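You operate a simulated robot arm through the tools that you are given. There is no shell and no other tool.

You are at the controls of a simulated two-armed robot. One attempt, no reset.

TASK
Pick up the grease brush with one hand, pass it to the other hand and put it on the deck of the truck.

The check looks at the end state, three seconds after you hand in, the way a careful person would. Anything else that was tipped, shoved, dropped, spilled or broken makes it a failure.

THE ROBOT
Two 7-joint arms with two-finger parallel grippers on one trunk, on a base that drives. Base frame: it is fixed to the floor where the robot stands at the start and does not move with it; the origin is under the middle of the robot, x ahead of it, y to its left, z up; the surface under the hand at the start is at about z = 0.86. Lengths are in m, angles in degrees, forces in N, time in s.
The left shoulder is at the start at [0.06, 0.143, 0.926], the right one opposite. With the tool pointing down near the work surface each hand reaches from about 0.3 to 0.72 m from the robot's upright axis, wherever it stands, measured 20 degrees to its own side. Places, roughly: deck of the truck [0.3, 2.4, 0.2]. Payload 1.57 kg a hand.
Tool frame (each hand has its own): the origin (TCP) lies between the finger pads and is the grasp point; the fingertips stand 0.03 m ahead of it; z points along the fingers, y is the line along which they close. Largest opening 0.11 m; finger width 0.024, thickness 0.012; the body of the gripper, 0.048 by 0.112 m, starts 0.078 m behind the TCP.
Orientation is that of the tool frame in the base frame, as a unit quaternion [w, x, y, z]. With the fingers straight down and closing along the base's y, the tool's x points along the base's -x, its y along +y and its z along -z.

THE INTERFACE
- The arms move only by the tool send_rows. It takes "left_deltas", "right_deltas" or both (then of equal length, played together; a hand with none holds still); each is text: rows parted by semicolons, each of 7 numbers parted by spaces: the shift along the base's x, y, z in units of 400 mm (1.0 is 400 mm), then the turn, a rotation vector about the base's x, y, z in units of 60 degrees (1.0 is 60 degrees), then the opening, from 0 (shut) to 1 (fully open). In form: dx dy dz ax ay az grip; .... A call has 1 to 20 rows; each row is the pose to reach, as a shift and turn from the pose commanded when the call began. A call with a number of a shift or a turn outside -1 to 1 is refused whole. A row lasts 0.2 s, in which the tool goes at most 0.05 m and 8.6 degrees; a call with a longer step from one row to the next is refused whole, and so is a gripper value outside its range. Where a pose cannot be reached the arm comes as near as it can. A force on the tool above 40 N (or 10 N above the force at the start of the call, whichever is more), or a blocked arm, ends the call early, and 0.2 s more pass. Each finger travels about 0.045 m/s and halts on what it meets, pressing with about 25 N; the grip force reading is that of the motor and also rises with nothing between the fingers. The clock runs only during rows and for 0.2 s after the last one: add rows that repeat a pose to give the fingers time. It gives the time, the measured TCP pose, the force on the tool (base axes), the opening and the grip force at its end, in the units of the frame above (readings bear some noise), with the torque about the TCP (base axes, N m) and any sound that the robot's microphone picked up.
- Cameras (640 x 400 px; columns grow to the right, rows downward): "scene" is now at [0.0478, 0.0331, 1.5445]; the picture's right is [0.30, -0.96, 0.00], its down [-0.69, -0.22, -0.69] and it looks along [0.66, 0.20, -0.73] (base axes); focal length 286 px, centre (320, 200). "left" rides on the left gripper at [0.07, -0.016, -0.141] in its tool frame; the picture's right is [0.23, 0.97, 0.00], its down [-0.86, 0.20, -0.48] and it looks along [-0.47, 0.11, 0.88] (tool axes); focal length 222 px, centre (320, 200). "right" rides on the right gripper at [0.07, 0.016, -0.141] in its tool frame; the picture's right is [-0.23, 0.97, 0.00], its down [-0.85, -0.20, -0.48] and it looks along [-0.47, -0.11, 0.88] (tool axes); focal length 222 px, centre (320, 200). There is no depth. A picture from a camera that has moved, and an enlarged one, comes with that camera's place and axes in the base frame and with its lens. The place of the scene camera against the robot may be out by one fixed shift of up to 0.018 m in any direction.
- camera(camera): a new picture of that camera. It takes no simulated time.
- slide_trunk(by): slides the trunk up (or, below 0, down) by that many m; the arms and the scene camera ride with it, the base frame stays. It gives what a move gives, with no picture.
- roll_base(legs): drives the robot by 1 to 6 legs, each [ahead, left, turn to the left] in m, m and degrees, along the robot's own axes; the way and the turn of a leg run together, so that a leg with both is an arc; at most 1.5 m and 180 degrees a leg. The arms and the cameras ride along, it lands a little off, and it stops where it bumps. It gives what a move gives.
- aim_head(pan, tilt): turns the head with the scene camera to pan (to the left, within 86 degrees either way) and tilt (down, from -29 to 69), counted from straight ahead of the robot. It gives what a move gives.
- enlarge(camera, box): a new picture of the part [left, top, right, bottom] of that camera's present view, enlarged. It takes no simulated time.
- job_done(): hands the job in; it is judged then, once.

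Places have to be worked out from the pictures, the camera data and where the tool is seen. Open the grippers and draw the arms clear of the work before you hand the job in, unless the task says otherwise.

The tools are called after "Emit:" as a command line: name --argument value ..., lists and objects as JSON in quotes. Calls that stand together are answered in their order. send_rows: Moves the arms, as the interface text tells. Its arguments: {"type":"object","properties":{"left_deltas":{"type":"string"},"right_deltas":{"type":"string"}},"required":[]} The other tools are called the same way: slide_trunk (by) slides the trunk up or down; roll_base (legs) drives the base; aim_head (pan, tilt) turns the head that bears the scene camera; camera (camera) takes a picture; enlarge (camera, box) takes an enlarged picture of a part of a camera's view; job_done () hands the job in.

At the start:

```text
time_s: 0.0
left_eef_pos: [0.5547, 0.3149, 1.0639]
left_tool_rot: [0.0, -0.001, 1.0, 0.0]
left_ft_force: [0.3, -0.1, 0.1]
left_torque: [0.03, -0.03, 0.02]
left_width: 0.1099
left_grasp_force: 0.1
right_eef_pos: [0.4479, -0.109, 1.0644]
right_tool_rot: [0.0, 0.0, 1.0, 0.001]
right_ft_force: [0.0, -0.4, -0.1]
right_torque: [0.02, 0.02, 0.03]
right_width: 0.1098
right_grasp_force: 0.1
trunk travel left (down, up): [-0.525, 0.065]
robot x, y, heading: [0.0014, -0.0009, 0.2]
head pan, tilt: [17.2, 46.6]
```

scene: 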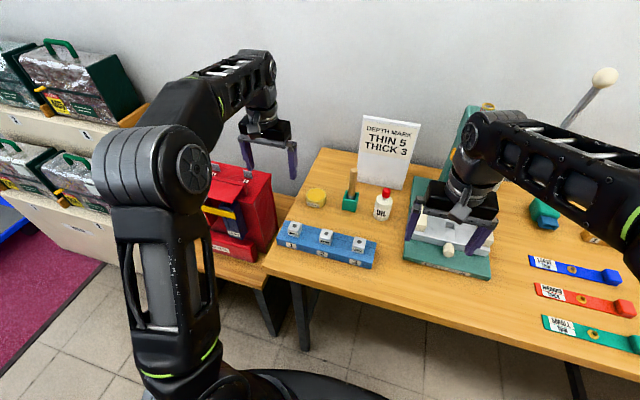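
right: 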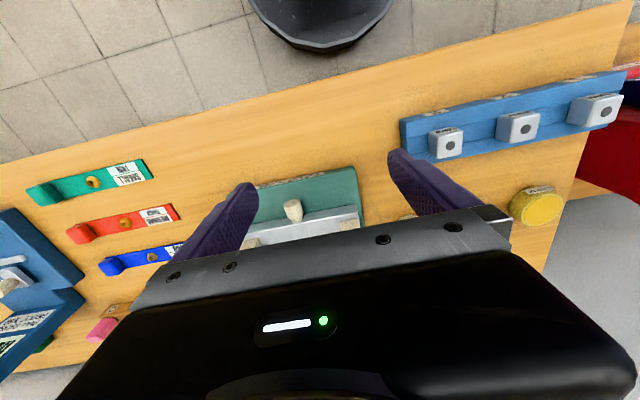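
left: 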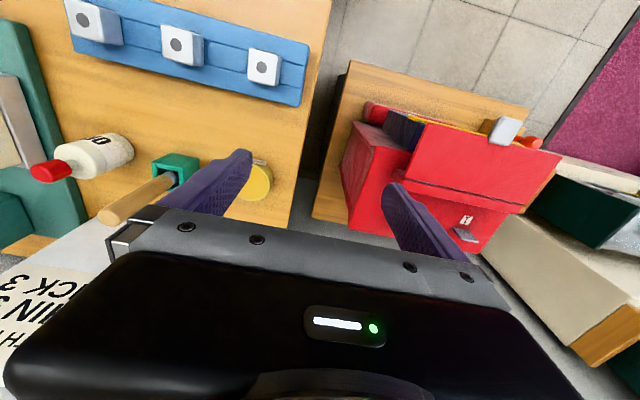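

I start by looking closely at the table to find the grease brush; the wooden stick in a green block looks like a candidate.

Emit:
enlarge --camera "scene" --box '[260, 110, 440, 280]'

Emit:
enlarge --camera "left" --box '[60, 100, 320, 280]'

Emit:
enlarge --camera "scene" --box '[400, 80, 640, 360]'

```text
2.35 times, centred on (350, 195) of scene
camera zoom: at [0.0478, 0.0331, 1.5445], right [0.3, -0.96, 0.0], down [-0.69, -0.22, -0.69], along [0.66, 0.2, -0.73], focal length 673 px, centre (249, 212)
```

zoom: 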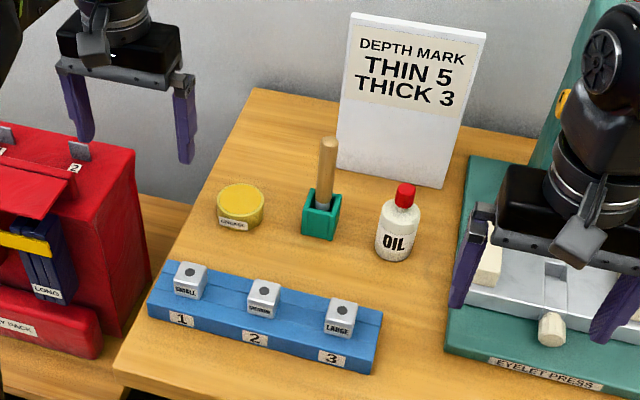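

```text
2.22 times, centred on (190, 190) of left
camera zoom: at [0.4861, 0.2973, 1.2044], right [-0.23, 0.97, 0.0], down [0.86, 0.2, 0.48], along [0.47, 0.11, -0.88], focal length 494 px, centre (609, 222)
```

zoom: 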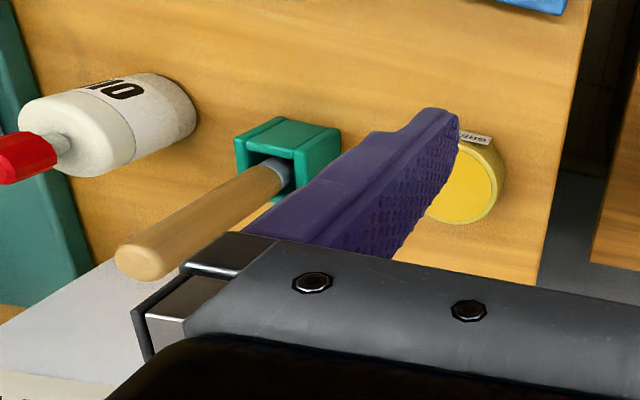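

```text
1.43 times, centred on (520, 220) of scene
camera zoom: at [0.0478, 0.0331, 1.5445], right [0.3, -0.96, 0.0], down [-0.69, -0.22, -0.69], along [0.66, 0.2, -0.73], focal length 408 px, centre (34, 171)
```

zoom: 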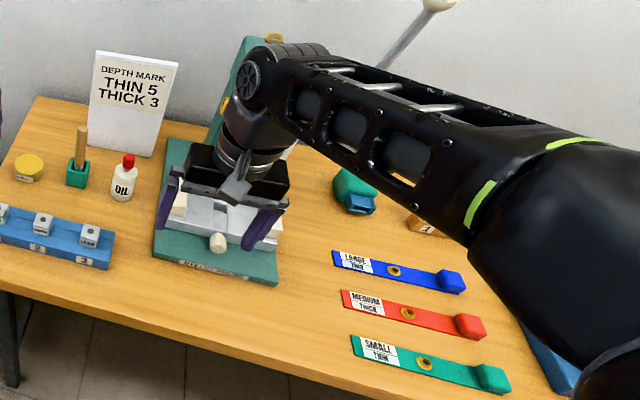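

The brush is the wooden-handled stick standing in the green holder beside the grease pot, roughly at x 0.65, y 0.12, with its top near z 1.02. I now turn the head to look for the truck at the left before planning.

Emit:
aim_head --pan 80 --tilt 35

Emit:
camera --camera "scene"

```text
time_s: 1.3
left_eef_pos: [0.5561, 0.3135, 1.0651]
left_tool_rot: [0.0, 0.0, 1.0, 0.0]
left_ft_force: [0.3, -0.2, 0.5]
left_torque: [-0.01, 0.03, 0.0]
left_width: 0.1102
left_grasp_force: 0.0
right_eef_pos: [0.4486, -0.1079, 1.0636]
right_tool_rot: [0.0, 0.0, 1.0, 0.001]
right_ft_force: [-0.5, 0.2, -0.1]
right_torque: [0.01, 0.01, -0.01]
right_width: 0.11
right_grasp_force: 0.0
trunk travel left (down, up): [-0.525, 0.065]
robot x, y, heading: [0.0012, 0.0024, -0.3]
head pan, tilt: [80.0, 35.0]
```

```text
taken
camera scene: at [-0.0132, 0.0962, 1.5617], right [0.98, -0.17, 0.0], down [-0.1, -0.56, -0.82], along [0.14, 0.81, -0.57], focal length 286 px, centre (320, 200)
```

scene: 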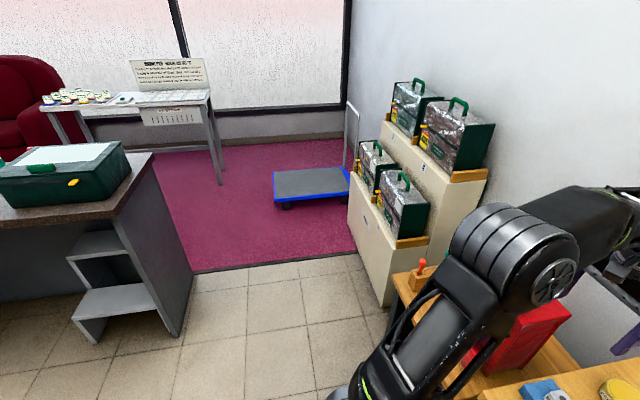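

The truck is the platform trolley with the dark deck and blue rim. I zoom in to see it and the way to it.

Emit:
enlarge --camera "scene" --box '[240, 90, 440, 260]'

Emit:
aim_head --pan 55 --tilt 50

Emit:
camera --camera "scene"

```text
2.35 times, centred on (340, 175) of scene
camera zoom: at [-0.0132, 0.0962, 1.5617], right [0.98, -0.17, 0.0], down [-0.1, -0.56, -0.82], along [0.14, 0.81, -0.57], focal length 673 px, centre (273, 259)
```

zoom: 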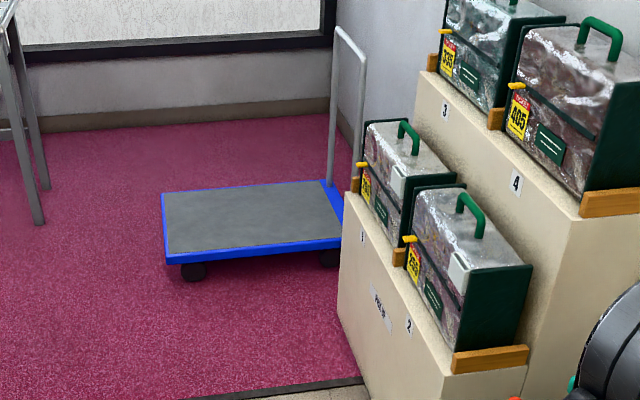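

```text
time_s: 2.2
left_eef_pos: [0.5569, 0.3141, 1.0652]
left_tool_rot: [0.001, 0.0, 1.0, 0.0]
left_ft_force: [0.8, -1.3, 0.8]
left_torque: [-0.01, 0.0, -0.02]
left_width: 0.11
left_grasp_force: 0.1
right_eef_pos: [0.448, -0.1091, 1.0643]
right_tool_rot: [0.0, -0.001, 1.0, 0.001]
right_ft_force: [0.5, 0.7, 0.5]
right_torque: [-0.01, -0.02, -0.02]
right_width: 0.11
right_grasp_force: 0.1
trunk travel left (down, up): [-0.525, 0.065]
robot x, y, heading: [-0.0018, 0.0, -0.1]
head pan, tilt: [55.0, 50.0]
```

```text
taken
camera scene: at [0.0156, 0.0726, 1.54], right [0.82, -0.57, 0.0], down [-0.44, -0.63, -0.64], along [0.37, 0.53, -0.77], focal length 286 px, centre (320, 200)
```

scene: 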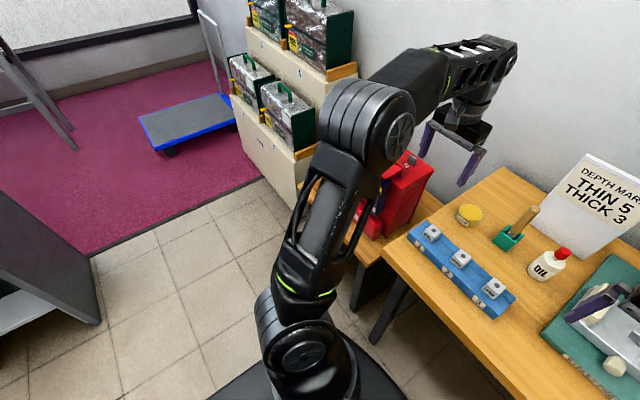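

The truck deck spans roughly x -0.03..0.63, y 2.1..2.53, with the boxed shelf to its near right. I'll now raise the left hand and bring it above the brush for a close look with its wrist camera.

Emit:
send_rows --left_deltas "0 0 0.1 0 0 0 1; 0 0 0.2125 0 0 0 1; 0.022 -0.1 0.2125 0 0 0 1; 0.044 -0.2 0.2125 0 0 0 1; 0.066 -0.3 0.2125 0 0 0 1; 0.088 -0.4 0.2125 0 0 0 1; 0.11 -0.485 0.2125 0 0 0 1; 0.11 -0.485 0.2125 0 0 0 1"

Emit:
camera --camera "left"

Emit:
aim_head --pan 10 --tilt 45

Emit:
camera --camera "scene"

```text
time_s: 4.0
left_eef_pos: [0.5883, 0.0929, 1.0665]
left_tool_rot: [0.051, -0.009, 0.999, 0.01]
left_ft_force: [3.3, -0.1, -0.3]
left_torque: [0.03, 0.28, 0.01]
left_width: 0.1102
left_grasp_force: 0.1
left hand out of reach, approached as far as the arm can: row 1, 2, 3, 4, 5, 6, 7, 8
right_eef_pos: [0.4545, -0.1158, 1.0602]
right_tool_rot: [-0.004, 0.002, 1.0, 0.002]
right_ft_force: [2.0, -1.8, -0.9]
right_torque: [0.21, 0.25, 0.01]
right_width: 0.1103
right_grasp_force: 0.2
trunk travel left (down, up): [-0.525, 0.065]
robot x, y, heading: [0.0006, -0.0022, -0.2]
head pan, tilt: [55.0, 50.0]
```

```text
taken
camera left: at [0.5052, 0.0715, 1.1983], right [-0.25, 0.97, 0.0], down [0.8, 0.2, 0.57], along [0.55, 0.14, -0.82], focal length 222 px, centre (320, 200)
```

left: 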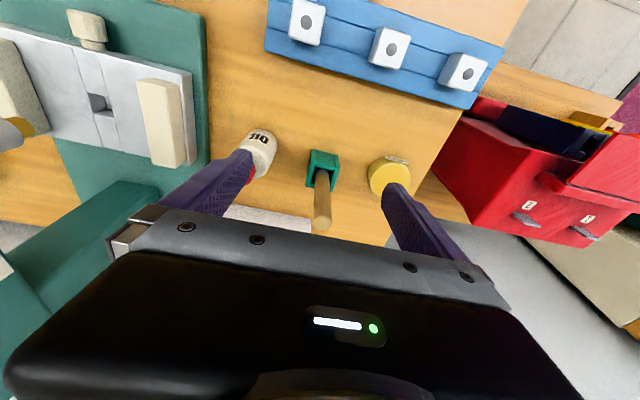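

```text
time_s: 5.1
left_eef_pos: [0.5822, 0.0976, 1.072]
left_tool_rot: [0.056, -0.008, 0.998, 0.006]
left_ft_force: [-0.5, -0.4, 0.4]
left_torque: [-0.01, 0.01, 0.01]
left_width: 0.1102
left_grasp_force: 0.1
right_eef_pos: [0.4485, -0.1094, 1.0647]
right_tool_rot: [0.0, 0.0, 1.0, 0.001]
right_ft_force: [-0.5, -0.1, 0.7]
right_torque: [-0.01, -0.02, 0.03]
right_width: 0.1098
right_grasp_force: 0.1
trunk travel left (down, up): [-0.525, 0.065]
robot x, y, heading: [-0.0024, -0.0033, -0.2]
head pan, tilt: [10.0, 45.0]
```

```text
taken
camera scene: at [0.0513, 0.0237, 1.5469], right [0.17, -0.98, 0.0], down [-0.7, -0.12, -0.71], along [0.7, 0.12, -0.71], focal length 286 px, centre (320, 200)
```

scene: 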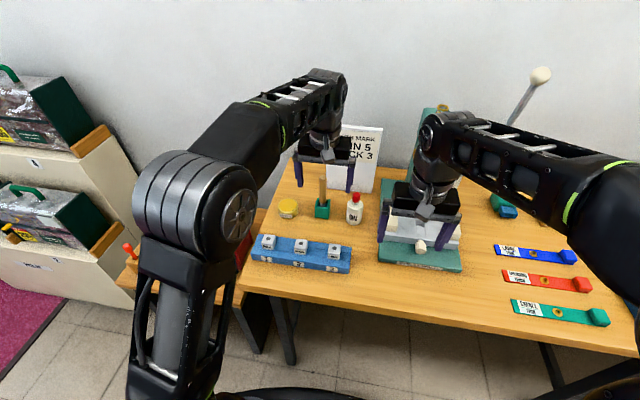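

The left arm tops out at this height with the tool down, so it stopped short but clear above the brush. I take fresh close pictures now that it has settled.

Emit:
enlarge --camera "left" --box '[220, 110, 430, 240]'

Emit:
enlarge --camera "scene" --box '[240, 120, 420, 280]'

```text
3.05 times, centred on (325, 175) of left
camera zoom: at [0.4964, 0.0774, 1.2039], right [-0.24, 0.97, -0.01], down [0.79, 0.21, 0.57], along [0.56, 0.13, -0.82], focal length 677 px, centre (305, 276)
```

zoom: 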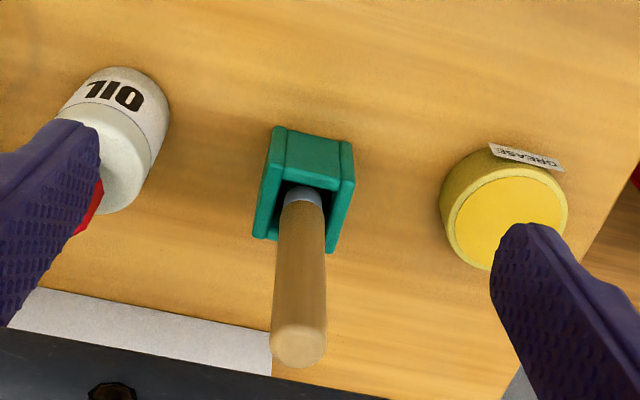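

```text
2.50 times, centred on (330, 200) of scene
camera zoom: at [0.0513, 0.0237, 1.5469], right [0.17, -0.98, 0.0], down [-0.7, -0.12, -0.71], along [0.7, 0.12, -0.71], focal length 715 px, centre (295, 200)
```

zoom: 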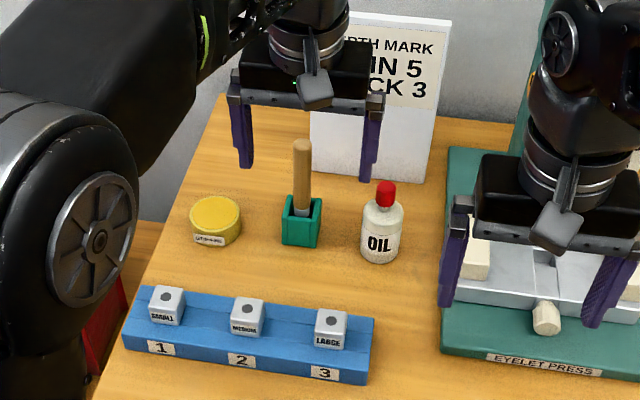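

The brush axis is near x 0.656, y 0.114, handle top about z 1.02, holder rim about z 0.91. I raise the trunk to gain reach for the lift, and look straight down to see how much room the base has before the table.

Emit:
slide_trunk --by 0.064

Emit:
aim_head --pan 0 --tilt 69

Emit:
camera --camera "scene"

Emit:
camera --camera "left"

```text
time_s: 6.2
left_eef_pos: [0.5824, 0.0957, 1.1344]
left_tool_rot: [0.054, -0.007, 0.998, 0.007]
left_ft_force: [0.5, -0.3, 0.3]
left_torque: [-0.01, 0.0, -0.03]
left_width: 0.11
left_grasp_force: 0.0
right_eef_pos: [0.4489, -0.1091, 1.1287]
right_tool_rot: [0.0, -0.001, 1.0, 0.0]
right_ft_force: [0.0, -0.6, -0.1]
right_torque: [0.01, 0.03, -0.03]
right_width: 0.1103
right_grasp_force: 0.0
trunk travel left (down, up): [-0.589, 0.001]
robot x, y, heading: [-0.0004, 0.0009, 0.1]
head pan, tilt: [10.0, 45.0]
```

```text
time_s: 7.0
left_eef_pos: [0.5817, 0.0963, 1.1343]
left_tool_rot: [0.055, -0.007, 0.998, 0.007]
left_ft_force: [0.0, 0.8, -0.5]
left_torque: [-0.02, -0.02, 0.0]
left_width: 0.1095
left_grasp_force: 0.0
right_eef_pos: [0.4479, -0.1085, 1.1295]
right_tool_rot: [0.0, 0.0, 1.0, 0.001]
right_ft_force: [-0.8, -0.2, -0.9]
right_torque: [0.03, 0.01, -0.02]
right_width: 0.1101
right_grasp_force: 0.1
trunk travel left (down, up): [-0.589, 0.001]
robot x, y, heading: [0.0013, -0.0033, 0.2]
head pan, tilt: [0.0, 68.8]
```

```text
taken
camera scene: at [0.0275, 0.0094, 1.582], right [0.0, -1.0, 0.0], down [-0.93, 0.0, -0.36], along [0.36, 0.0, -0.93], focal length 286 px, centre (320, 200)
```

scene: 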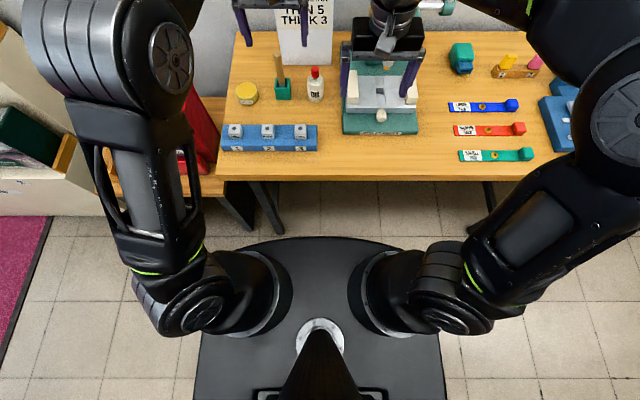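

```text
taken
camera left: at [0.4973, 0.0751, 1.2656], right [-0.24, 0.97, -0.01], down [0.79, 0.2, 0.57], along [0.56, 0.13, -0.82], focal length 222 px, centre (320, 200)
```

left: 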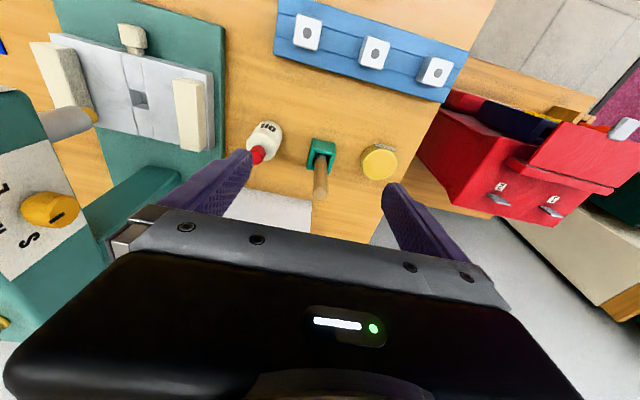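

There is no need to drive closer. I send a zero row to learn what pose the left arm counts as commanded now.

Emit:
send_rows --left_deltas "0 0 0 0 0 0 1; 0 0 0 0 0 0 1"

```text
time_s: 7.7
left_eef_pos: [0.5819, 0.0964, 1.1342]
left_tool_rot: [0.055, -0.006, 0.998, 0.005]
left_ft_force: [0.6, 0.1, -0.3]
left_torque: [0.01, -0.02, -0.01]
left_width: 0.1101
left_grasp_force: 0.0
right_eef_pos: [0.4479, -0.1085, 1.1296]
right_tool_rot: [-0.001, -0.001, 1.0, 0.0]
right_ft_force: [0.2, 0.1, -0.2]
right_torque: [-0.01, -0.01, -0.02]
right_width: 0.1103
right_grasp_force: 0.1
trunk travel left (down, up): [-0.589, 0.001]
robot x, y, heading: [-0.0008, 0.0033, -0.2]
head pan, tilt: [0.0, 68.8]
```

The commanded pose equals the reached one. I straighten the tool and move it above the brush, fingertips still about 3 cm above the handle's top.

Emit:
send_rows --left_deltas "0.062 0.015 -0.01 -0.003 0.035 -0.004 0.7; 0.124 0.03 -0.04 -0.006 0.07 -0.008 0.7; 0.185 0.044 -0.09 -0.0095 0.105 -0.0115 0.7; 0.185 0.044 -0.1225 -0.0095 0.105 -0.0115 0.7; 0.185 0.044 -0.1225 -0.0095 0.105 -0.0115 0.7"

Emit:
camera --camera "left"

Emit:
aim_head --pan 10 --tilt 45

Emit:
camera --camera "scene"

```text
time_s: 8.8
left_eef_pos: [0.617, 0.1032, 1.1262]
left_tool_rot: [0.031, -0.004, 1.0, 0.004]
left_ft_force: [-0.1, -0.3, -0.6]
left_torque: [0.01, -0.02, -0.02]
left_width: 0.0772
left_grasp_force: 0.0
left hand out of reach, approached as far as the arm can: row 2, 3, 4, 5
right_eef_pos: [0.4481, -0.1096, 1.13]
right_tool_rot: [0.0, -0.001, 1.0, 0.001]
right_ft_force: [0.1, -0.7, -0.6]
right_torque: [0.03, -0.01, 0.0]
right_width: 0.11
right_grasp_force: 0.0
trunk travel left (down, up): [-0.589, 0.001]
robot x, y, heading: [-0.0025, 0.0003, 0.1]
head pan, tilt: [0.0, 68.8]
```

```text
taken
camera left: at [0.5388, 0.0841, 1.2609], right [-0.24, 0.97, -0.01], down [0.82, 0.2, 0.53], along [0.52, 0.12, -0.85], focal length 222 px, centre (320, 200)
```

left: 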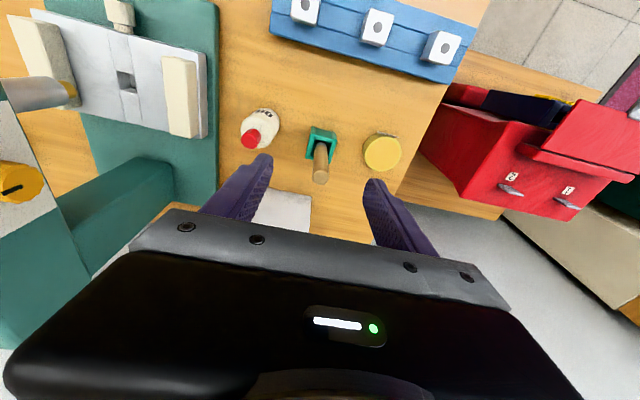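

```text
time_s: 9.7
left_eef_pos: [0.6175, 0.1033, 1.1255]
left_tool_rot: [0.031, -0.005, 0.999, 0.004]
left_ft_force: [0.7, -0.7, -0.4]
left_torque: [0.04, 0.02, -0.02]
left_width: 0.0769
left_grasp_force: 0.1
right_eef_pos: [0.4486, -0.1096, 1.128]
right_tool_rot: [0.0, -0.001, 1.0, 0.001]
right_ft_force: [0.3, -0.3, 0.0]
right_torque: [0.01, -0.03, -0.02]
right_width: 0.1099
right_grasp_force: 0.2
trunk travel left (down, up): [-0.589, 0.001]
robot x, y, heading: [0.0002, 0.0012, -0.0]
head pan, tilt: [10.0, 45.0]
```

```text
taken
camera scene: at [0.0516, 0.0235, 1.6108], right [0.17, -0.98, 0.0], down [-0.7, -0.12, -0.71], along [0.7, 0.12, -0.71], focal length 286 px, centre (320, 200)
```

scene: 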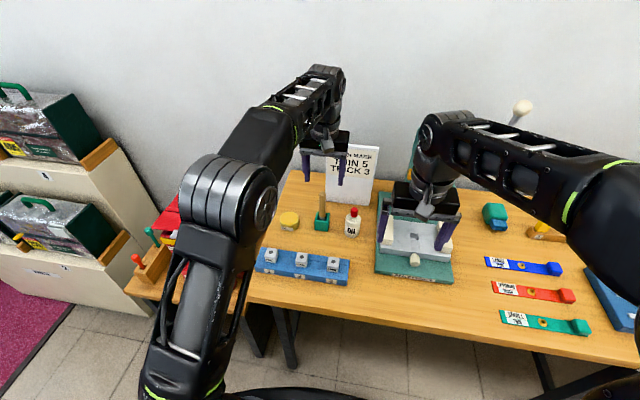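

The arm's reach limits it at this height. I'll pull both hands back a little, then roll the base ahead about 7 cm (the table edge is at x≈0.37, its legs at x≈0.43), which gives room to lift the brush straight up.

Emit:
send_rows --left_deltas "-0.05 0 0 0 0.02 0 0.7; -0.1 0.01 0 0 0.04 0 0.7; -0.14 0.02 0 0 0.06 0 0.7; -0.14 0.02 0 0 0.06 0 0.7" --right_deltas "-0.05 -0.05 0 0 0 0 1; -0.1 -0.1 0 0 0 0 1; -0.15 -0.15 0 0 0 0 1; -0.2 -0.2 0 0 0 0 1"

Emit:
roll_base --legs '[[0.07, 0, 0]]'

Emit:
camera --camera "left"

Emit:
camera --camera "scene"

```text
time_s: 10.7
left_eef_pos: [0.56, 0.1128, 1.1227]
left_tool_rot: [0.0, -0.005, 1.0, 0.004]
left_ft_force: [0.7, 0.2, -0.5]
left_torque: [0.04, -0.04, 0.01]
left_width: 0.0772
left_grasp_force: 0.0
right_eef_pos: [0.3658, -0.1881, 1.1282]
right_tool_rot: [0.001, 0.0, 1.0, 0.001]
right_ft_force: [-0.2, 0.4, 0.0]
right_torque: [0.01, -0.03, -0.02]
right_width: 0.1099
right_grasp_force: 0.1
trunk travel left (down, up): [-0.589, 0.001]
robot x, y, heading: [-0.0013, 0.0018, -0.0]
head pan, tilt: [10.0, 45.0]
```

```text
time_s: 11.7
left_eef_pos: [0.6328, 0.1136, 1.1226]
left_tool_rot: [0.0, -0.004, 1.0, 0.005]
left_ft_force: [0.3, 0.2, -1.1]
left_torque: [0.02, 0.05, -0.04]
left_width: 0.0768
left_grasp_force: 0.0
right_eef_pos: [0.4382, -0.1869, 1.1265]
right_tool_rot: [-0.001, -0.001, 1.0, 0.001]
right_ft_force: [0.2, 0.1, -0.5]
right_torque: [0.05, 0.07, 0.02]
right_width: 0.1101
right_grasp_force: 0.1
trunk travel left (down, up): [-0.589, 0.001]
robot x, y, heading: [0.0705, 0.0007, -0.1]
head pan, tilt: [10.0, 45.0]
```

```text
taken
camera left: at [0.563, 0.0943, 1.2631], right [-0.24, 0.97, 0.01], down [0.85, 0.2, 0.48], along [0.46, 0.12, -0.88], focal length 222 px, centre (320, 200)
```

left: 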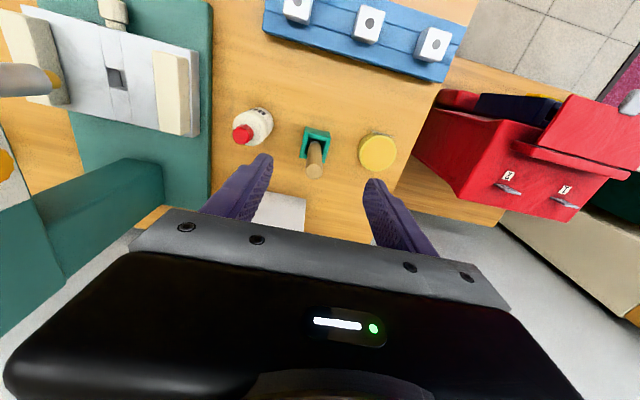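

```text
taken
camera scene: at [0.1236, 0.0236, 1.6108], right [0.17, -0.98, 0.0], down [-0.7, -0.12, -0.71], along [0.7, 0.12, -0.71], focal length 286 px, centre (320, 200)
```

scene: 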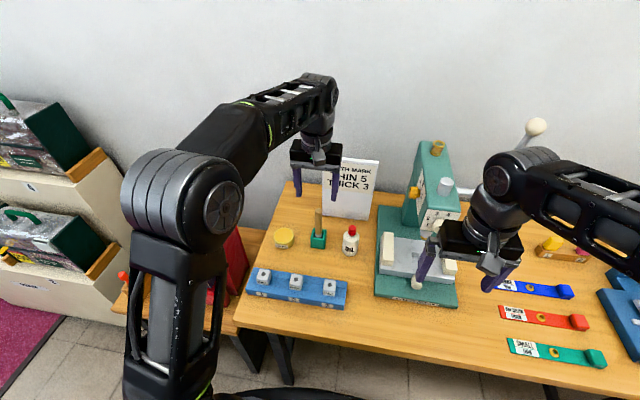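

Now the tool is straight and in reach. I zoom in on the brush with the wrist camera to fix its place.

Emit:
enlarge --camera "left" --box '[230, 90, 410, 210]'

Emit:
enlarge --camera "scene" --box '[250, 130, 410, 270]'

```text
3.33 times, centred on (320, 150) of left
camera zoom: at [0.563, 0.0943, 1.2631], right [-0.24, 0.97, 0.01], down [0.85, 0.2, 0.48], along [0.46, 0.12, -0.88], focal length 740 px, centre (320, 367)
```

zoom: 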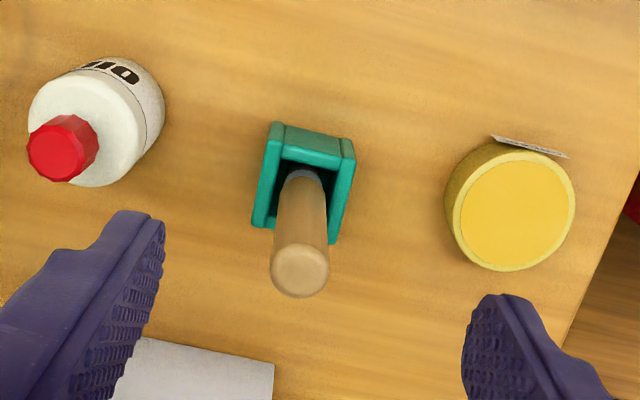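

```text
2.86 times, centred on (330, 200) of scene
camera zoom: at [0.1236, 0.0236, 1.6108], right [0.17, -0.98, 0.0], down [-0.7, -0.12, -0.71], along [0.7, 0.12, -0.71], focal length 817 px, centre (291, 200)
```

zoom: 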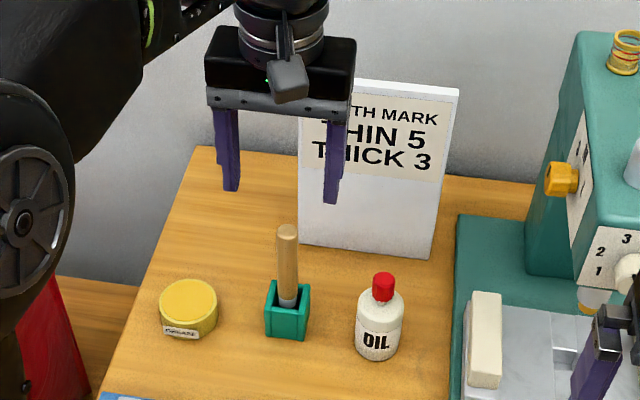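

Triangulating the two wrist views puts the handle top at about (0.654, 0.112, 1.019), handle about 2 cm thick and upright. I move over it and descend so the TCP is 2 cm below the top, fingers still open.

Emit:
send_rows --left_deltas "0.03 -0.002 0 0 0 0 0.7; 0.055 -0.004 0 0 0 0 0.7; 0.055 -0.004 -0.08 0 0 0 0.7; 0.055 -0.004 -0.16 0 0 0 0.7; 0.055 -0.004 -0.24 0 0 0 0.7; 0.055 -0.004 -0.3065 0 0 0 0.7; 0.055 -0.004 -0.3065 0 0 0 0.7"

Emit:
camera --camera "left"

Emit:
enlarge --camera "scene" --box '[250, 130, 410, 270]'

```text
time_s: 13.3
left_eef_pos: [0.6536, 0.1118, 1.002]
left_tool_rot: [-0.001, -0.004, 1.0, 0.004]
left_ft_force: [-0.1, 0.8, 0.2]
left_torque: [-0.01, 0.03, 0.0]
left_width: 0.0773
left_grasp_force: 0.1
right_eef_pos: [0.4365, -0.1872, 1.1289]
right_tool_rot: [0.0, -0.001, 1.0, 0.0]
right_ft_force: [-0.2, 0.4, -0.5]
right_torque: [-0.02, 0.02, -0.03]
right_width: 0.1099
right_grasp_force: 0.1
trunk travel left (down, up): [-0.589, 0.001]
robot x, y, heading: [0.0718, -0.0001, -0.1]
head pan, tilt: [10.0, 45.0]
```

```text
taken
camera left: at [0.5838, 0.0929, 1.1422], right [-0.24, 0.97, 0.01], down [0.85, 0.2, 0.48], along [0.46, 0.12, -0.88], focal length 222 px, centre (320, 200)
```

left: 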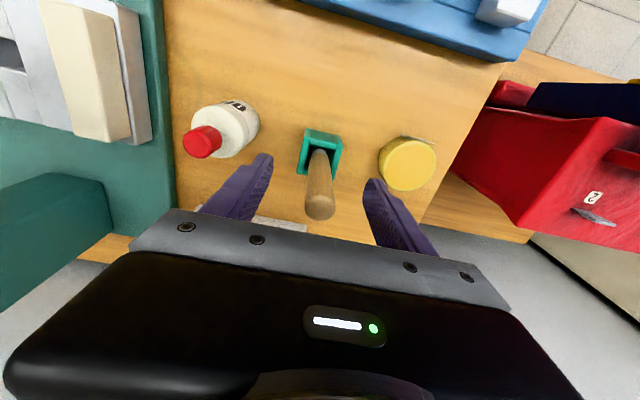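

```text
2.86 times, centred on (330, 200) of scene
camera zoom: at [0.1212, 0.0236, 1.6109], right [0.17, -0.98, 0.0], down [-0.7, -0.12, -0.71], along [0.7, 0.12, -0.71], focal length 817 px, centre (291, 200)
```

zoom: 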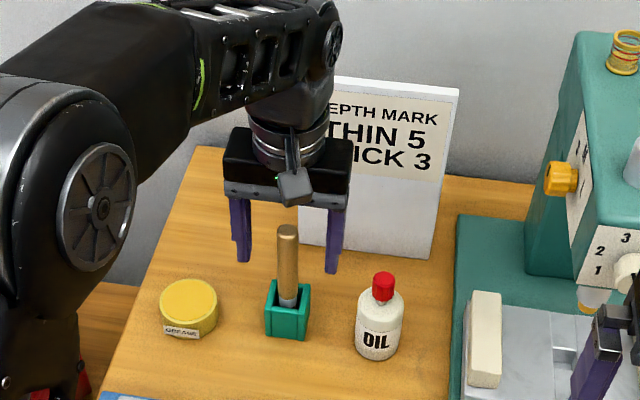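

The handle sits midway between the fingers as predicted. I close the left hand on it.

Emit:
send_rows --left_deltas "0 0 0 0 0 0 0.4; 0 0 0 0 0 0 0.15; 0 0 0 0 0 0 0.08; 0 0 0 0 0 0 0.05; 0 0 0 0 0 0 0.05; 0 0 0 0 0 0 0.05"

Emit:
camera --camera "left"

Emit:
enlarge --camera "scene" --box '[250, 130, 410, 270]'

```text
time_s: 14.7
left_eef_pos: [0.6536, 0.1133, 1.0033]
left_tool_rot: [-0.001, -0.004, 1.0, 0.004]
left_ft_force: [-0.2, -0.2, 0.0]
left_torque: [-0.09, 0.01, 0.02]
left_width: 0.0207
left_grasp_force: 24.6
right_eef_pos: [0.4365, -0.1873, 1.1282]
right_tool_rot: [0.0, -0.001, 1.0, 0.001]
right_ft_force: [-0.1, -0.5, 0.3]
right_torque: [0.02, 0.0, 0.0]
right_width: 0.1098
right_grasp_force: 0.0
trunk travel left (down, up): [-0.589, 0.001]
robot x, y, heading: [0.0688, 0.0041, 0.1]
head pan, tilt: [10.0, 45.0]
```

```text
taken
camera left: at [0.584, 0.093, 1.1425], right [-0.24, 0.97, 0.01], down [0.85, 0.2, 0.48], along [0.46, 0.12, -0.88], focal length 222 px, centre (320, 200)
```

left: 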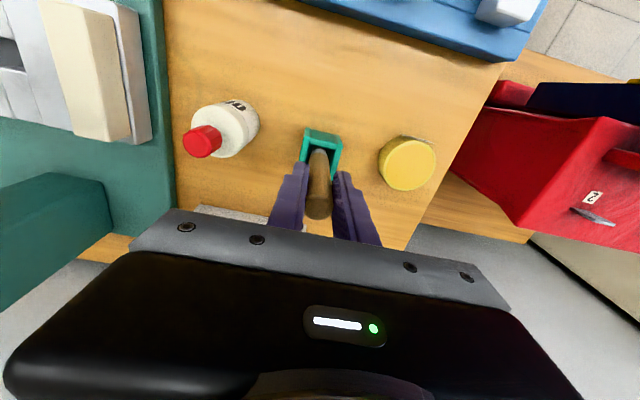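

```text
2.86 times, centred on (330, 200) of scene
camera zoom: at [0.1214, 0.0235, 1.6108], right [0.17, -0.98, 0.0], down [-0.7, -0.12, -0.71], along [0.7, 0.12, -0.71], focal length 817 px, centre (291, 200)
```

zoom: 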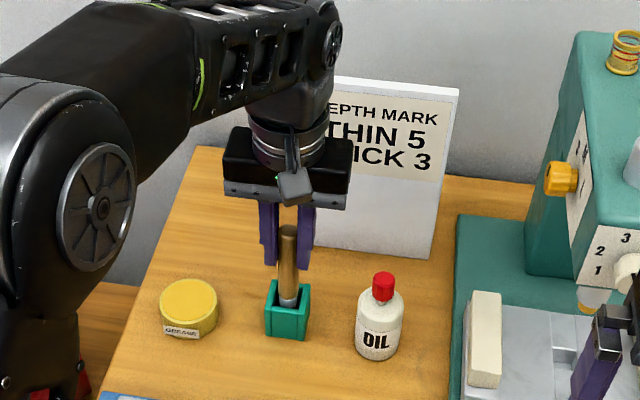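

The grip reads 25 N at a 2.1 cm width, matching the handle. I lift slowly by 3 cm first and check that the holder stays down.

Emit:
send_rows --left_deltas "0 0 0.025 0 0 0 0.04; 0 0 0.05 0 0 0 0.04; 0 0 0.075 0 0 0 0.04; 0 0 0.075 0 0 0 0.04"

Emit:
enlarge --camera "scene" --box '[250, 130, 410, 270]'

```text
time_s: 15.7
left_eef_pos: [0.6534, 0.1119, 1.0318]
left_tool_rot: [0.0, -0.004, 1.0, 0.004]
left_ft_force: [-0.1, -0.7, -0.8]
left_torque: [-0.01, 0.0, 0.0]
left_width: 0.0205
left_grasp_force: 25.0
right_eef_pos: [0.4362, -0.187, 1.128]
right_tool_rot: [0.0, -0.001, 1.0, 0.001]
right_ft_force: [0.3, -0.3, 0.6]
right_torque: [0.01, 0.01, 0.03]
right_width: 0.1103
right_grasp_force: 0.0
trunk travel left (down, up): [-0.589, 0.001]
robot x, y, heading: [0.0671, 0.0004, -0.0]
head pan, tilt: [10.0, 45.0]
```

```text
2.86 times, centred on (330, 200) of scene
camera zoom: at [0.1216, 0.0235, 1.6108], right [0.17, -0.98, 0.0], down [-0.7, -0.12, -0.71], along [0.7, 0.12, -0.71], focal length 817 px, centre (291, 200)
```

zoom: 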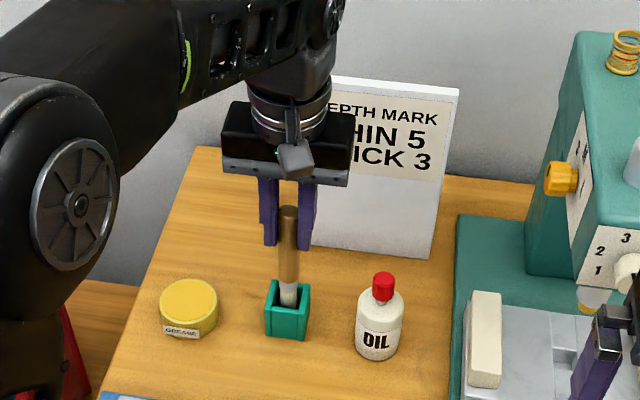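

The brush is rising with the fingers and the holder stays put. I keep lifting straight up another 8 cm.

Emit:
send_rows --left_deltas "0 0 0.04 0 0 0 0.04; 0 0 0.08 0 0 0 0.04; 0 0 0.12 0 0 0 0.04; 0 0 0.16 0 0 0 0.04; 0 0 0.2 0 0 0 0.04; 0 0 0.2 0 0 0 0.04"

Emit:
enlarge --camera "scene" --box '[250, 90, 410, 270]'

Emit:
camera --camera "left"

```text
time_s: 17.1
left_eef_pos: [0.6529, 0.1127, 1.1128]
left_tool_rot: [-0.001, -0.004, 1.0, 0.004]
left_ft_force: [0.7, -0.1, -0.7]
left_torque: [-0.01, 0.03, 0.0]
left_width: 0.0206
left_grasp_force: 25.1
right_eef_pos: [0.438, -0.1879, 1.129]
right_tool_rot: [0.0, -0.001, 1.0, 0.002]
right_ft_force: [0.0, 0.0, 0.8]
right_torque: [0.02, 0.01, -0.01]
right_width: 0.1096
right_grasp_force: 0.1
trunk travel left (down, up): [-0.589, 0.001]
robot x, y, heading: [0.0686, -0.0018, 0.1]
head pan, tilt: [10.0, 45.0]
```

```text
2.22 times, centred on (330, 180) of scene
camera zoom: at [0.1216, 0.0235, 1.6108], right [0.17, -0.98, 0.0], down [-0.7, -0.12, -0.71], along [0.7, 0.12, -0.71], focal length 635 px, centre (298, 244)
```

zoom: 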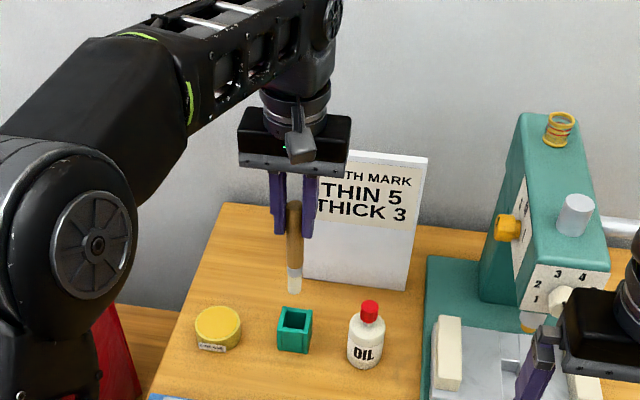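

```text
taken
camera left: at [0.5835, 0.0932, 1.2525], right [-0.24, 0.97, 0.01], down [0.85, 0.2, 0.48], along [0.46, 0.12, -0.88], focal length 222 px, centre (320, 200)
```

left: 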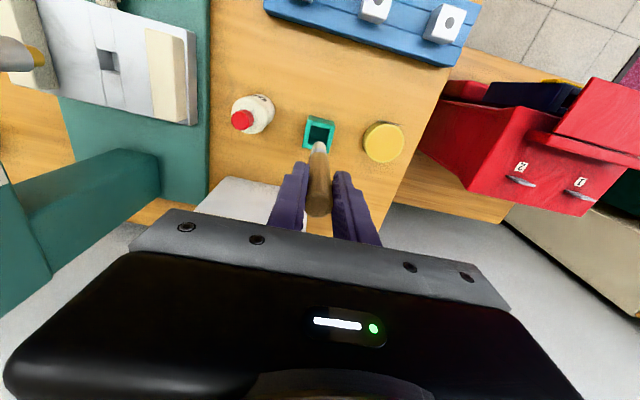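

The brush is free of its holder, hanging vertically in the left hand. Before backing away from the table I check the sides for obstacles.

Emit:
aim_head --pan 86 --tilt 60

Emit:
camera --camera "scene"

Emit:
aim_head --pan -86 --tilt 55

Emit:
camera --camera "scene"

```text
time_s: 18.6
left_eef_pos: [0.6534, 0.1124, 1.1116]
left_tool_rot: [0.001, -0.005, 1.0, 0.005]
left_ft_force: [0.2, -0.4, -0.9]
left_torque: [-0.04, 0.0, 0.03]
left_width: 0.0207
left_grasp_force: 24.7
right_eef_pos: [0.4375, -0.1872, 1.1285]
right_tool_rot: [-0.002, -0.001, 1.0, 0.001]
right_ft_force: [0.4, 0.0, 0.5]
right_torque: [-0.02, 0.0, -0.01]
right_width: 0.1101
right_grasp_force: 0.1
trunk travel left (down, up): [-0.589, 0.001]
robot x, y, heading: [0.0684, 0.0017, -0.3]
head pan, tilt: [85.9, 60.0]
```

```text
taken
camera scene: at [0.0461, 0.0759, 1.5914], right [1.0, -0.07, 0.0], down [-0.06, -0.86, -0.5], along [0.04, 0.5, -0.87], focal length 286 px, centre (320, 200)
```

scene: 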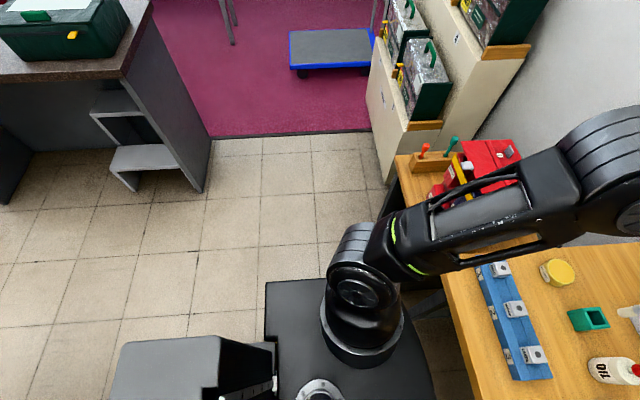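

```text
time_s: 21.2
left_eef_pos: [0.6532, 0.1124, 1.111]
left_tool_rot: [0.0, -0.004, 1.0, 0.004]
left_ft_force: [-0.3, -0.9, -0.7]
left_torque: [0.0, -0.01, 0.0]
left_width: 0.0204
left_grasp_force: 24.6
right_eef_pos: [0.4364, -0.1867, 1.128]
right_tool_rot: [0.0, -0.001, 1.0, 0.001]
right_ft_force: [0.2, -0.3, -0.3]
right_torque: [0.01, 0.0, -0.01]
right_width: 0.11
right_grasp_force: 0.1
trunk travel left (down, up): [-0.589, 0.001]
robot x, y, heading: [0.0726, 0.0009, -0.1]
head pan, tilt: [-85.9, 55.0]
```

```text
taken
camera scene: at [0.0466, -0.0625, 1.5974], right [-1.0, -0.07, 0.0], down [-0.06, 0.82, -0.57], along [0.04, -0.57, -0.82], focal length 286 px, centre (320, 200)
```

scene: 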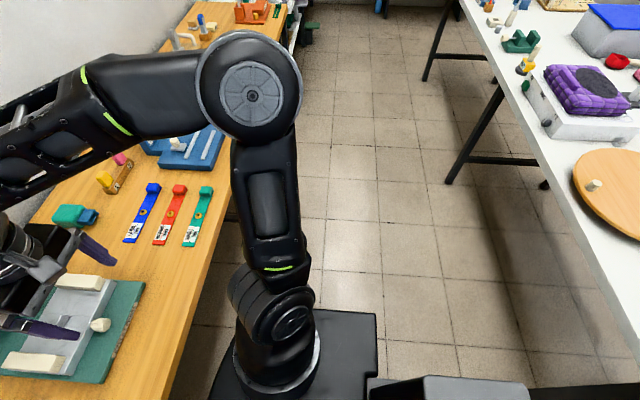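

A white table stands behind at about x -0.7 and the robot's rear reaches about 0.4 m back, so I can back up to about x -0.08 safely. I do that now, carrying the brush out over clear space.

Emit:
roll_base --legs '[[-0.15, 0, 0]]'

Emit:
aim_head --pan 5 --tilt 50

Emit:
camera --camera "scene"

```text
time_s: 22.6
left_eef_pos: [0.501, 0.1107, 1.1124]
left_tool_rot: [0.001, -0.003, 1.0, 0.004]
left_ft_force: [-1.2, 0.4, 0.5]
left_torque: [0.01, -0.06, 0.01]
left_width: 0.0202
left_grasp_force: 24.8
right_eef_pos: [0.2849, -0.1883, 1.1286]
right_tool_rot: [0.001, 0.001, 1.0, 0.001]
right_ft_force: [-0.5, 0.0, 0.5]
right_torque: [0.01, -0.01, -0.03]
right_width: 0.1099
right_grasp_force: 0.1
trunk travel left (down, up): [-0.589, 0.001]
robot x, y, heading: [-0.0821, 0.0012, 0.0]
head pan, tilt: [-85.9, 55.0]
```

```text
time_s: 24.3
left_eef_pos: [0.5013, 0.111, 1.1131]
left_tool_rot: [0.0, -0.004, 1.0, 0.004]
left_ft_force: [-0.8, 0.5, -0.7]
left_torque: [-0.01, 0.02, 0.0]
left_width: 0.0205
left_grasp_force: 25.5
right_eef_pos: [0.2869, -0.1881, 1.1284]
right_tool_rot: [-0.001, 0.001, 1.0, 0.0]
right_ft_force: [0.0, 0.5, -0.1]
right_torque: [0.01, 0.0, -0.05]
right_width: 0.1098
right_grasp_force: 0.1
trunk travel left (down, up): [-0.589, 0.001]
robot x, y, heading: [-0.0813, 0.0013, -0.0]
head pan, tilt: [5.0, 50.0]
```

```text
taken
camera scene: at [-0.033, 0.0161, 1.6039], right [0.08, -1.0, 0.0], down [-0.76, -0.06, -0.64], along [0.64, 0.05, -0.77], focal length 286 px, centre (320, 200)
```

scene: 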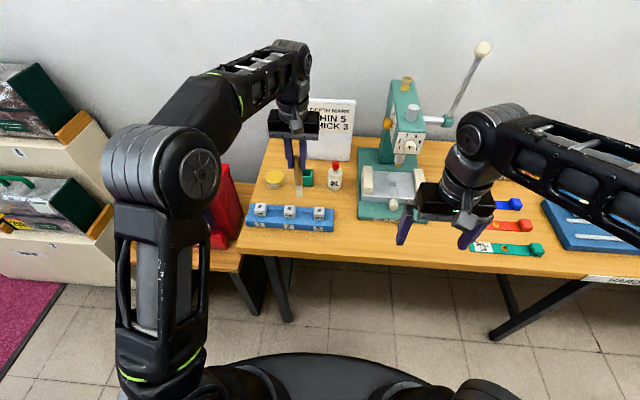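

All clear. I now tilt the left hand so its fingers turn toward the robot's right (brush swinging toward horizontal), while the right hand rises, moves out and yaws so it will close across the brush.

Emit:
send_rows --left_deltas "-0.033 -0.008 0.005 -0.111 0 0 0.04; -0.067 -0.017 0.011 -0.222 0 0 0.04; -0.1 -0.025 0.017 -0.333 0 0 0.04; -0.133 -0.033 0.022 -0.444 0 0 0.04; -0.167 -0.042 0.028 -0.555 0 0 0.04; -0.2 -0.05 0.033 -0.666 0 0 0.04; -0.233 -0.058 0.039 -0.777 0 0 0.04; -0.267 -0.067 0.044 -0.888 0 0 0.04; -0.3 -0.075 0.05 -1.0 0 0 0.04; -0.3 -0.075 0.05 -1.0 0 0 0.04" --right_deltas "0.011 -0.02 0.025 0 0 0.111 1; 0.022 -0.04 0.05 0 0 0.222 1; 0.033 -0.06 0.075 0 0 0.333 1; 0.044 -0.08 0.1 0 0 0.444 1; 0.055 -0.1 0.125 0 0 0.555 1; 0.066 -0.12 0.15 0 0 0.666 1; 0.077 -0.14 0.175 0 0 0.777 1; 0.088 -0.16 0.2 0 0 0.888 1; 0.1 -0.175 0.225 0 0 1.0 1; 0.1 -0.175 0.225 0 0 1.0 1"

Emit:
camera --camera "scene"

```text
time_s: 26.5
left_eef_pos: [0.3819, 0.0794, 1.1318]
left_tool_rot: [-0.001, -0.003, 0.868, -0.496]
left_ft_force: [-0.8, -0.9, -0.2]
left_torque: [0.03, 0.05, -0.01]
left_width: 0.0205
left_grasp_force: 25.0
right_eef_pos: [0.335, -0.2504, 1.1866]
right_tool_rot: [0.001, -0.5, 0.866, 0.002]
right_ft_force: [0.8, -0.1, -0.4]
right_torque: [0.05, 0.04, 0.04]
right_width: 0.11
right_grasp_force: 0.1
right hand out of reach, approached as far as the arm can: row 6, 7, 8, 9, 10
trunk travel left (down, up): [-0.589, 0.001]
robot x, y, heading: [-0.0806, 0.0024, -0.2]
head pan, tilt: [5.0, 50.0]
```

```text
taken
camera scene: at [-0.0315, 0.0143, 1.6039], right [0.09, -1.0, 0.0], down [-0.76, -0.06, -0.64], along [0.64, 0.06, -0.77], focal length 286 px, centre (320, 200)
```

scene: 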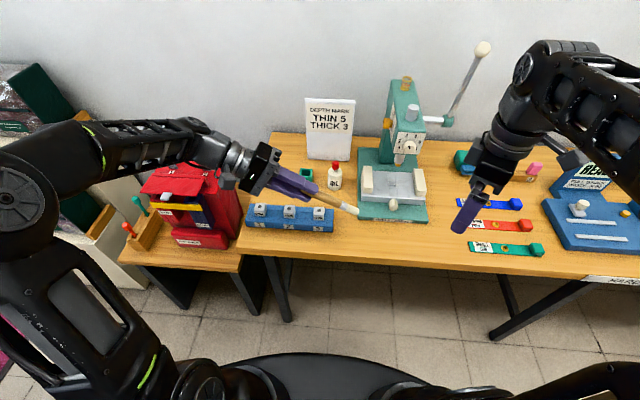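

Left tilt works well; the right hand tops out near z 1.187, so I'll do the handover around z 1.06. I finish both turns: left fingers fully horizontal toward -y, right hand yawed 90 degrees.

Emit:
send_rows --left_deltas "-0.021 -0.01 -0.036 -0.102 0 0 0.04; -0.042 -0.019 -0.072 -0.203 0 0 0.04; -0.063 -0.029 -0.108 -0.305 0 0 0.04; -0.084 -0.038 -0.144 -0.406 0 0 0.04; -0.105 -0.048 -0.18 -0.508 0 0 0.04; -0.105 -0.048 -0.18 -0.508 0 0 0.04" --right_deltas "0.003 0.015 -0.01 0 0 0.1 1; 0.006 0.03 -0.02 0 0 0.2 1; 0.009 0.045 -0.03 0 0 0.3 1; 0.012 0.06 -0.03 0 0 0.4 1; 0.0125 0.075 -0.03 0 0 0.5 1; 0.0125 0.075 -0.03 0 0 0.5 1"

Emit:
camera --camera "scene"

Emit:
camera --camera "right"

Emit:
camera --camera "left"

```text
time_s: 27.9
left_eef_pos: [0.341, 0.0616, 1.0601]
left_tool_rot: [-0.003, -0.002, 0.707, -0.707]
left_ft_force: [-0.1, 0.3, 0.2]
left_torque: [0.06, -0.01, -0.01]
left_width: 0.0206
left_grasp_force: 24.6
right_eef_pos: [0.3381, -0.2151, 1.1755]
right_tool_rot: [0.001, -0.706, 0.708, 0.0]
right_ft_force: [0.3, 0.1, 0.3]
right_torque: [0.0, 0.02, 0.04]
right_width: 0.1097
right_grasp_force: 0.0
trunk travel left (down, up): [-0.589, 0.001]
robot x, y, heading: [-0.0836, 0.0016, 0.1]
head pan, tilt: [5.0, 50.0]
```

```text
taken
camera scene: at [-0.0334, 0.0159, 1.604], right [0.09, -1.0, 0.0], down [-0.76, -0.07, -0.64], along [0.64, 0.05, -0.77], focal length 286 px, centre (320, 200)
```

scene: 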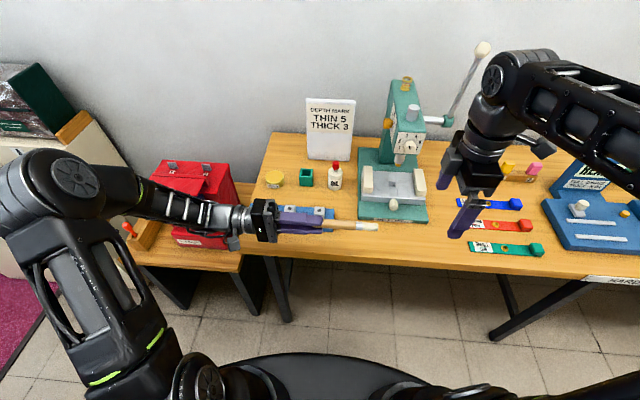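

```text
taken
camera right: at [0.3213, -0.2839, 1.3166], right [-0.97, 0.23, 0.0], down [0.2, 0.85, 0.48], along [0.11, 0.47, -0.88], focal length 222 px, centre (320, 200)
```

right: 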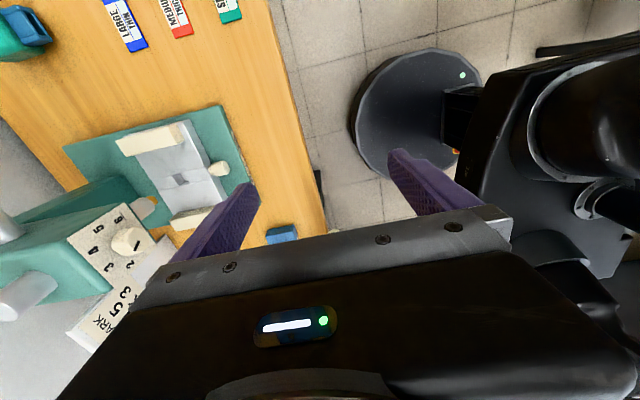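

```text
taken
camera left: at [0.2713, 0.2021, 1.0751], right [-0.23, 0.0, -0.97], down [0.85, 0.48, -0.21], along [0.47, -0.88, -0.11], focal length 222 px, centre (320, 200)
```

left: 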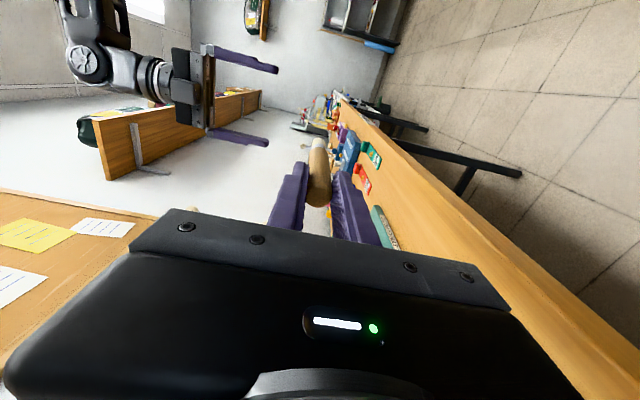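

Both hands are in the handover attitude. I zoom in on the brush to check its line and where the left fingertips end.

Emit:
enlarge --camera "scene" --box '[230, 170, 410, 270]'

Emit:
enlarge --camera "left" --box '[240, 110, 420, 250]'

```text
3.56 times, centred on (320, 220) of scene
camera zoom: at [-0.0334, 0.0159, 1.604], right [0.09, -1.0, 0.0], down [-0.76, -0.07, -0.64], along [0.64, 0.05, -0.77], focal length 1017 px, centre (320, 129)
```

zoom: 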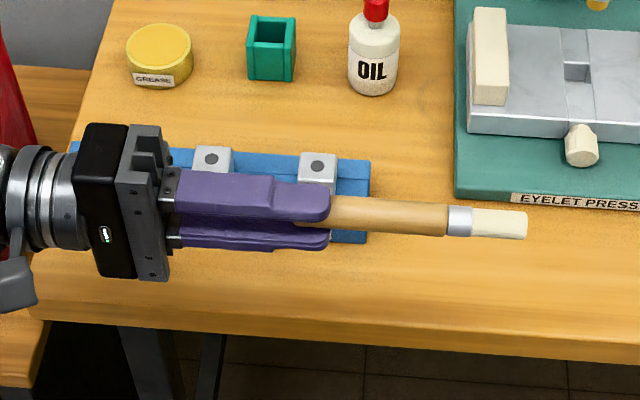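

```text
2.86 times, centred on (330, 180) of left
camera zoom: at [0.2713, 0.2021, 1.0751], right [-0.23, 0.0, -0.97], down [0.85, 0.48, -0.21], along [0.47, -0.88, -0.11], focal length 635 px, centre (291, 257)
```

zoom: 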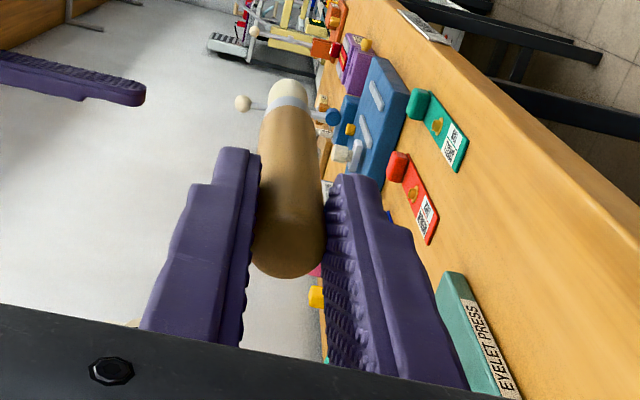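

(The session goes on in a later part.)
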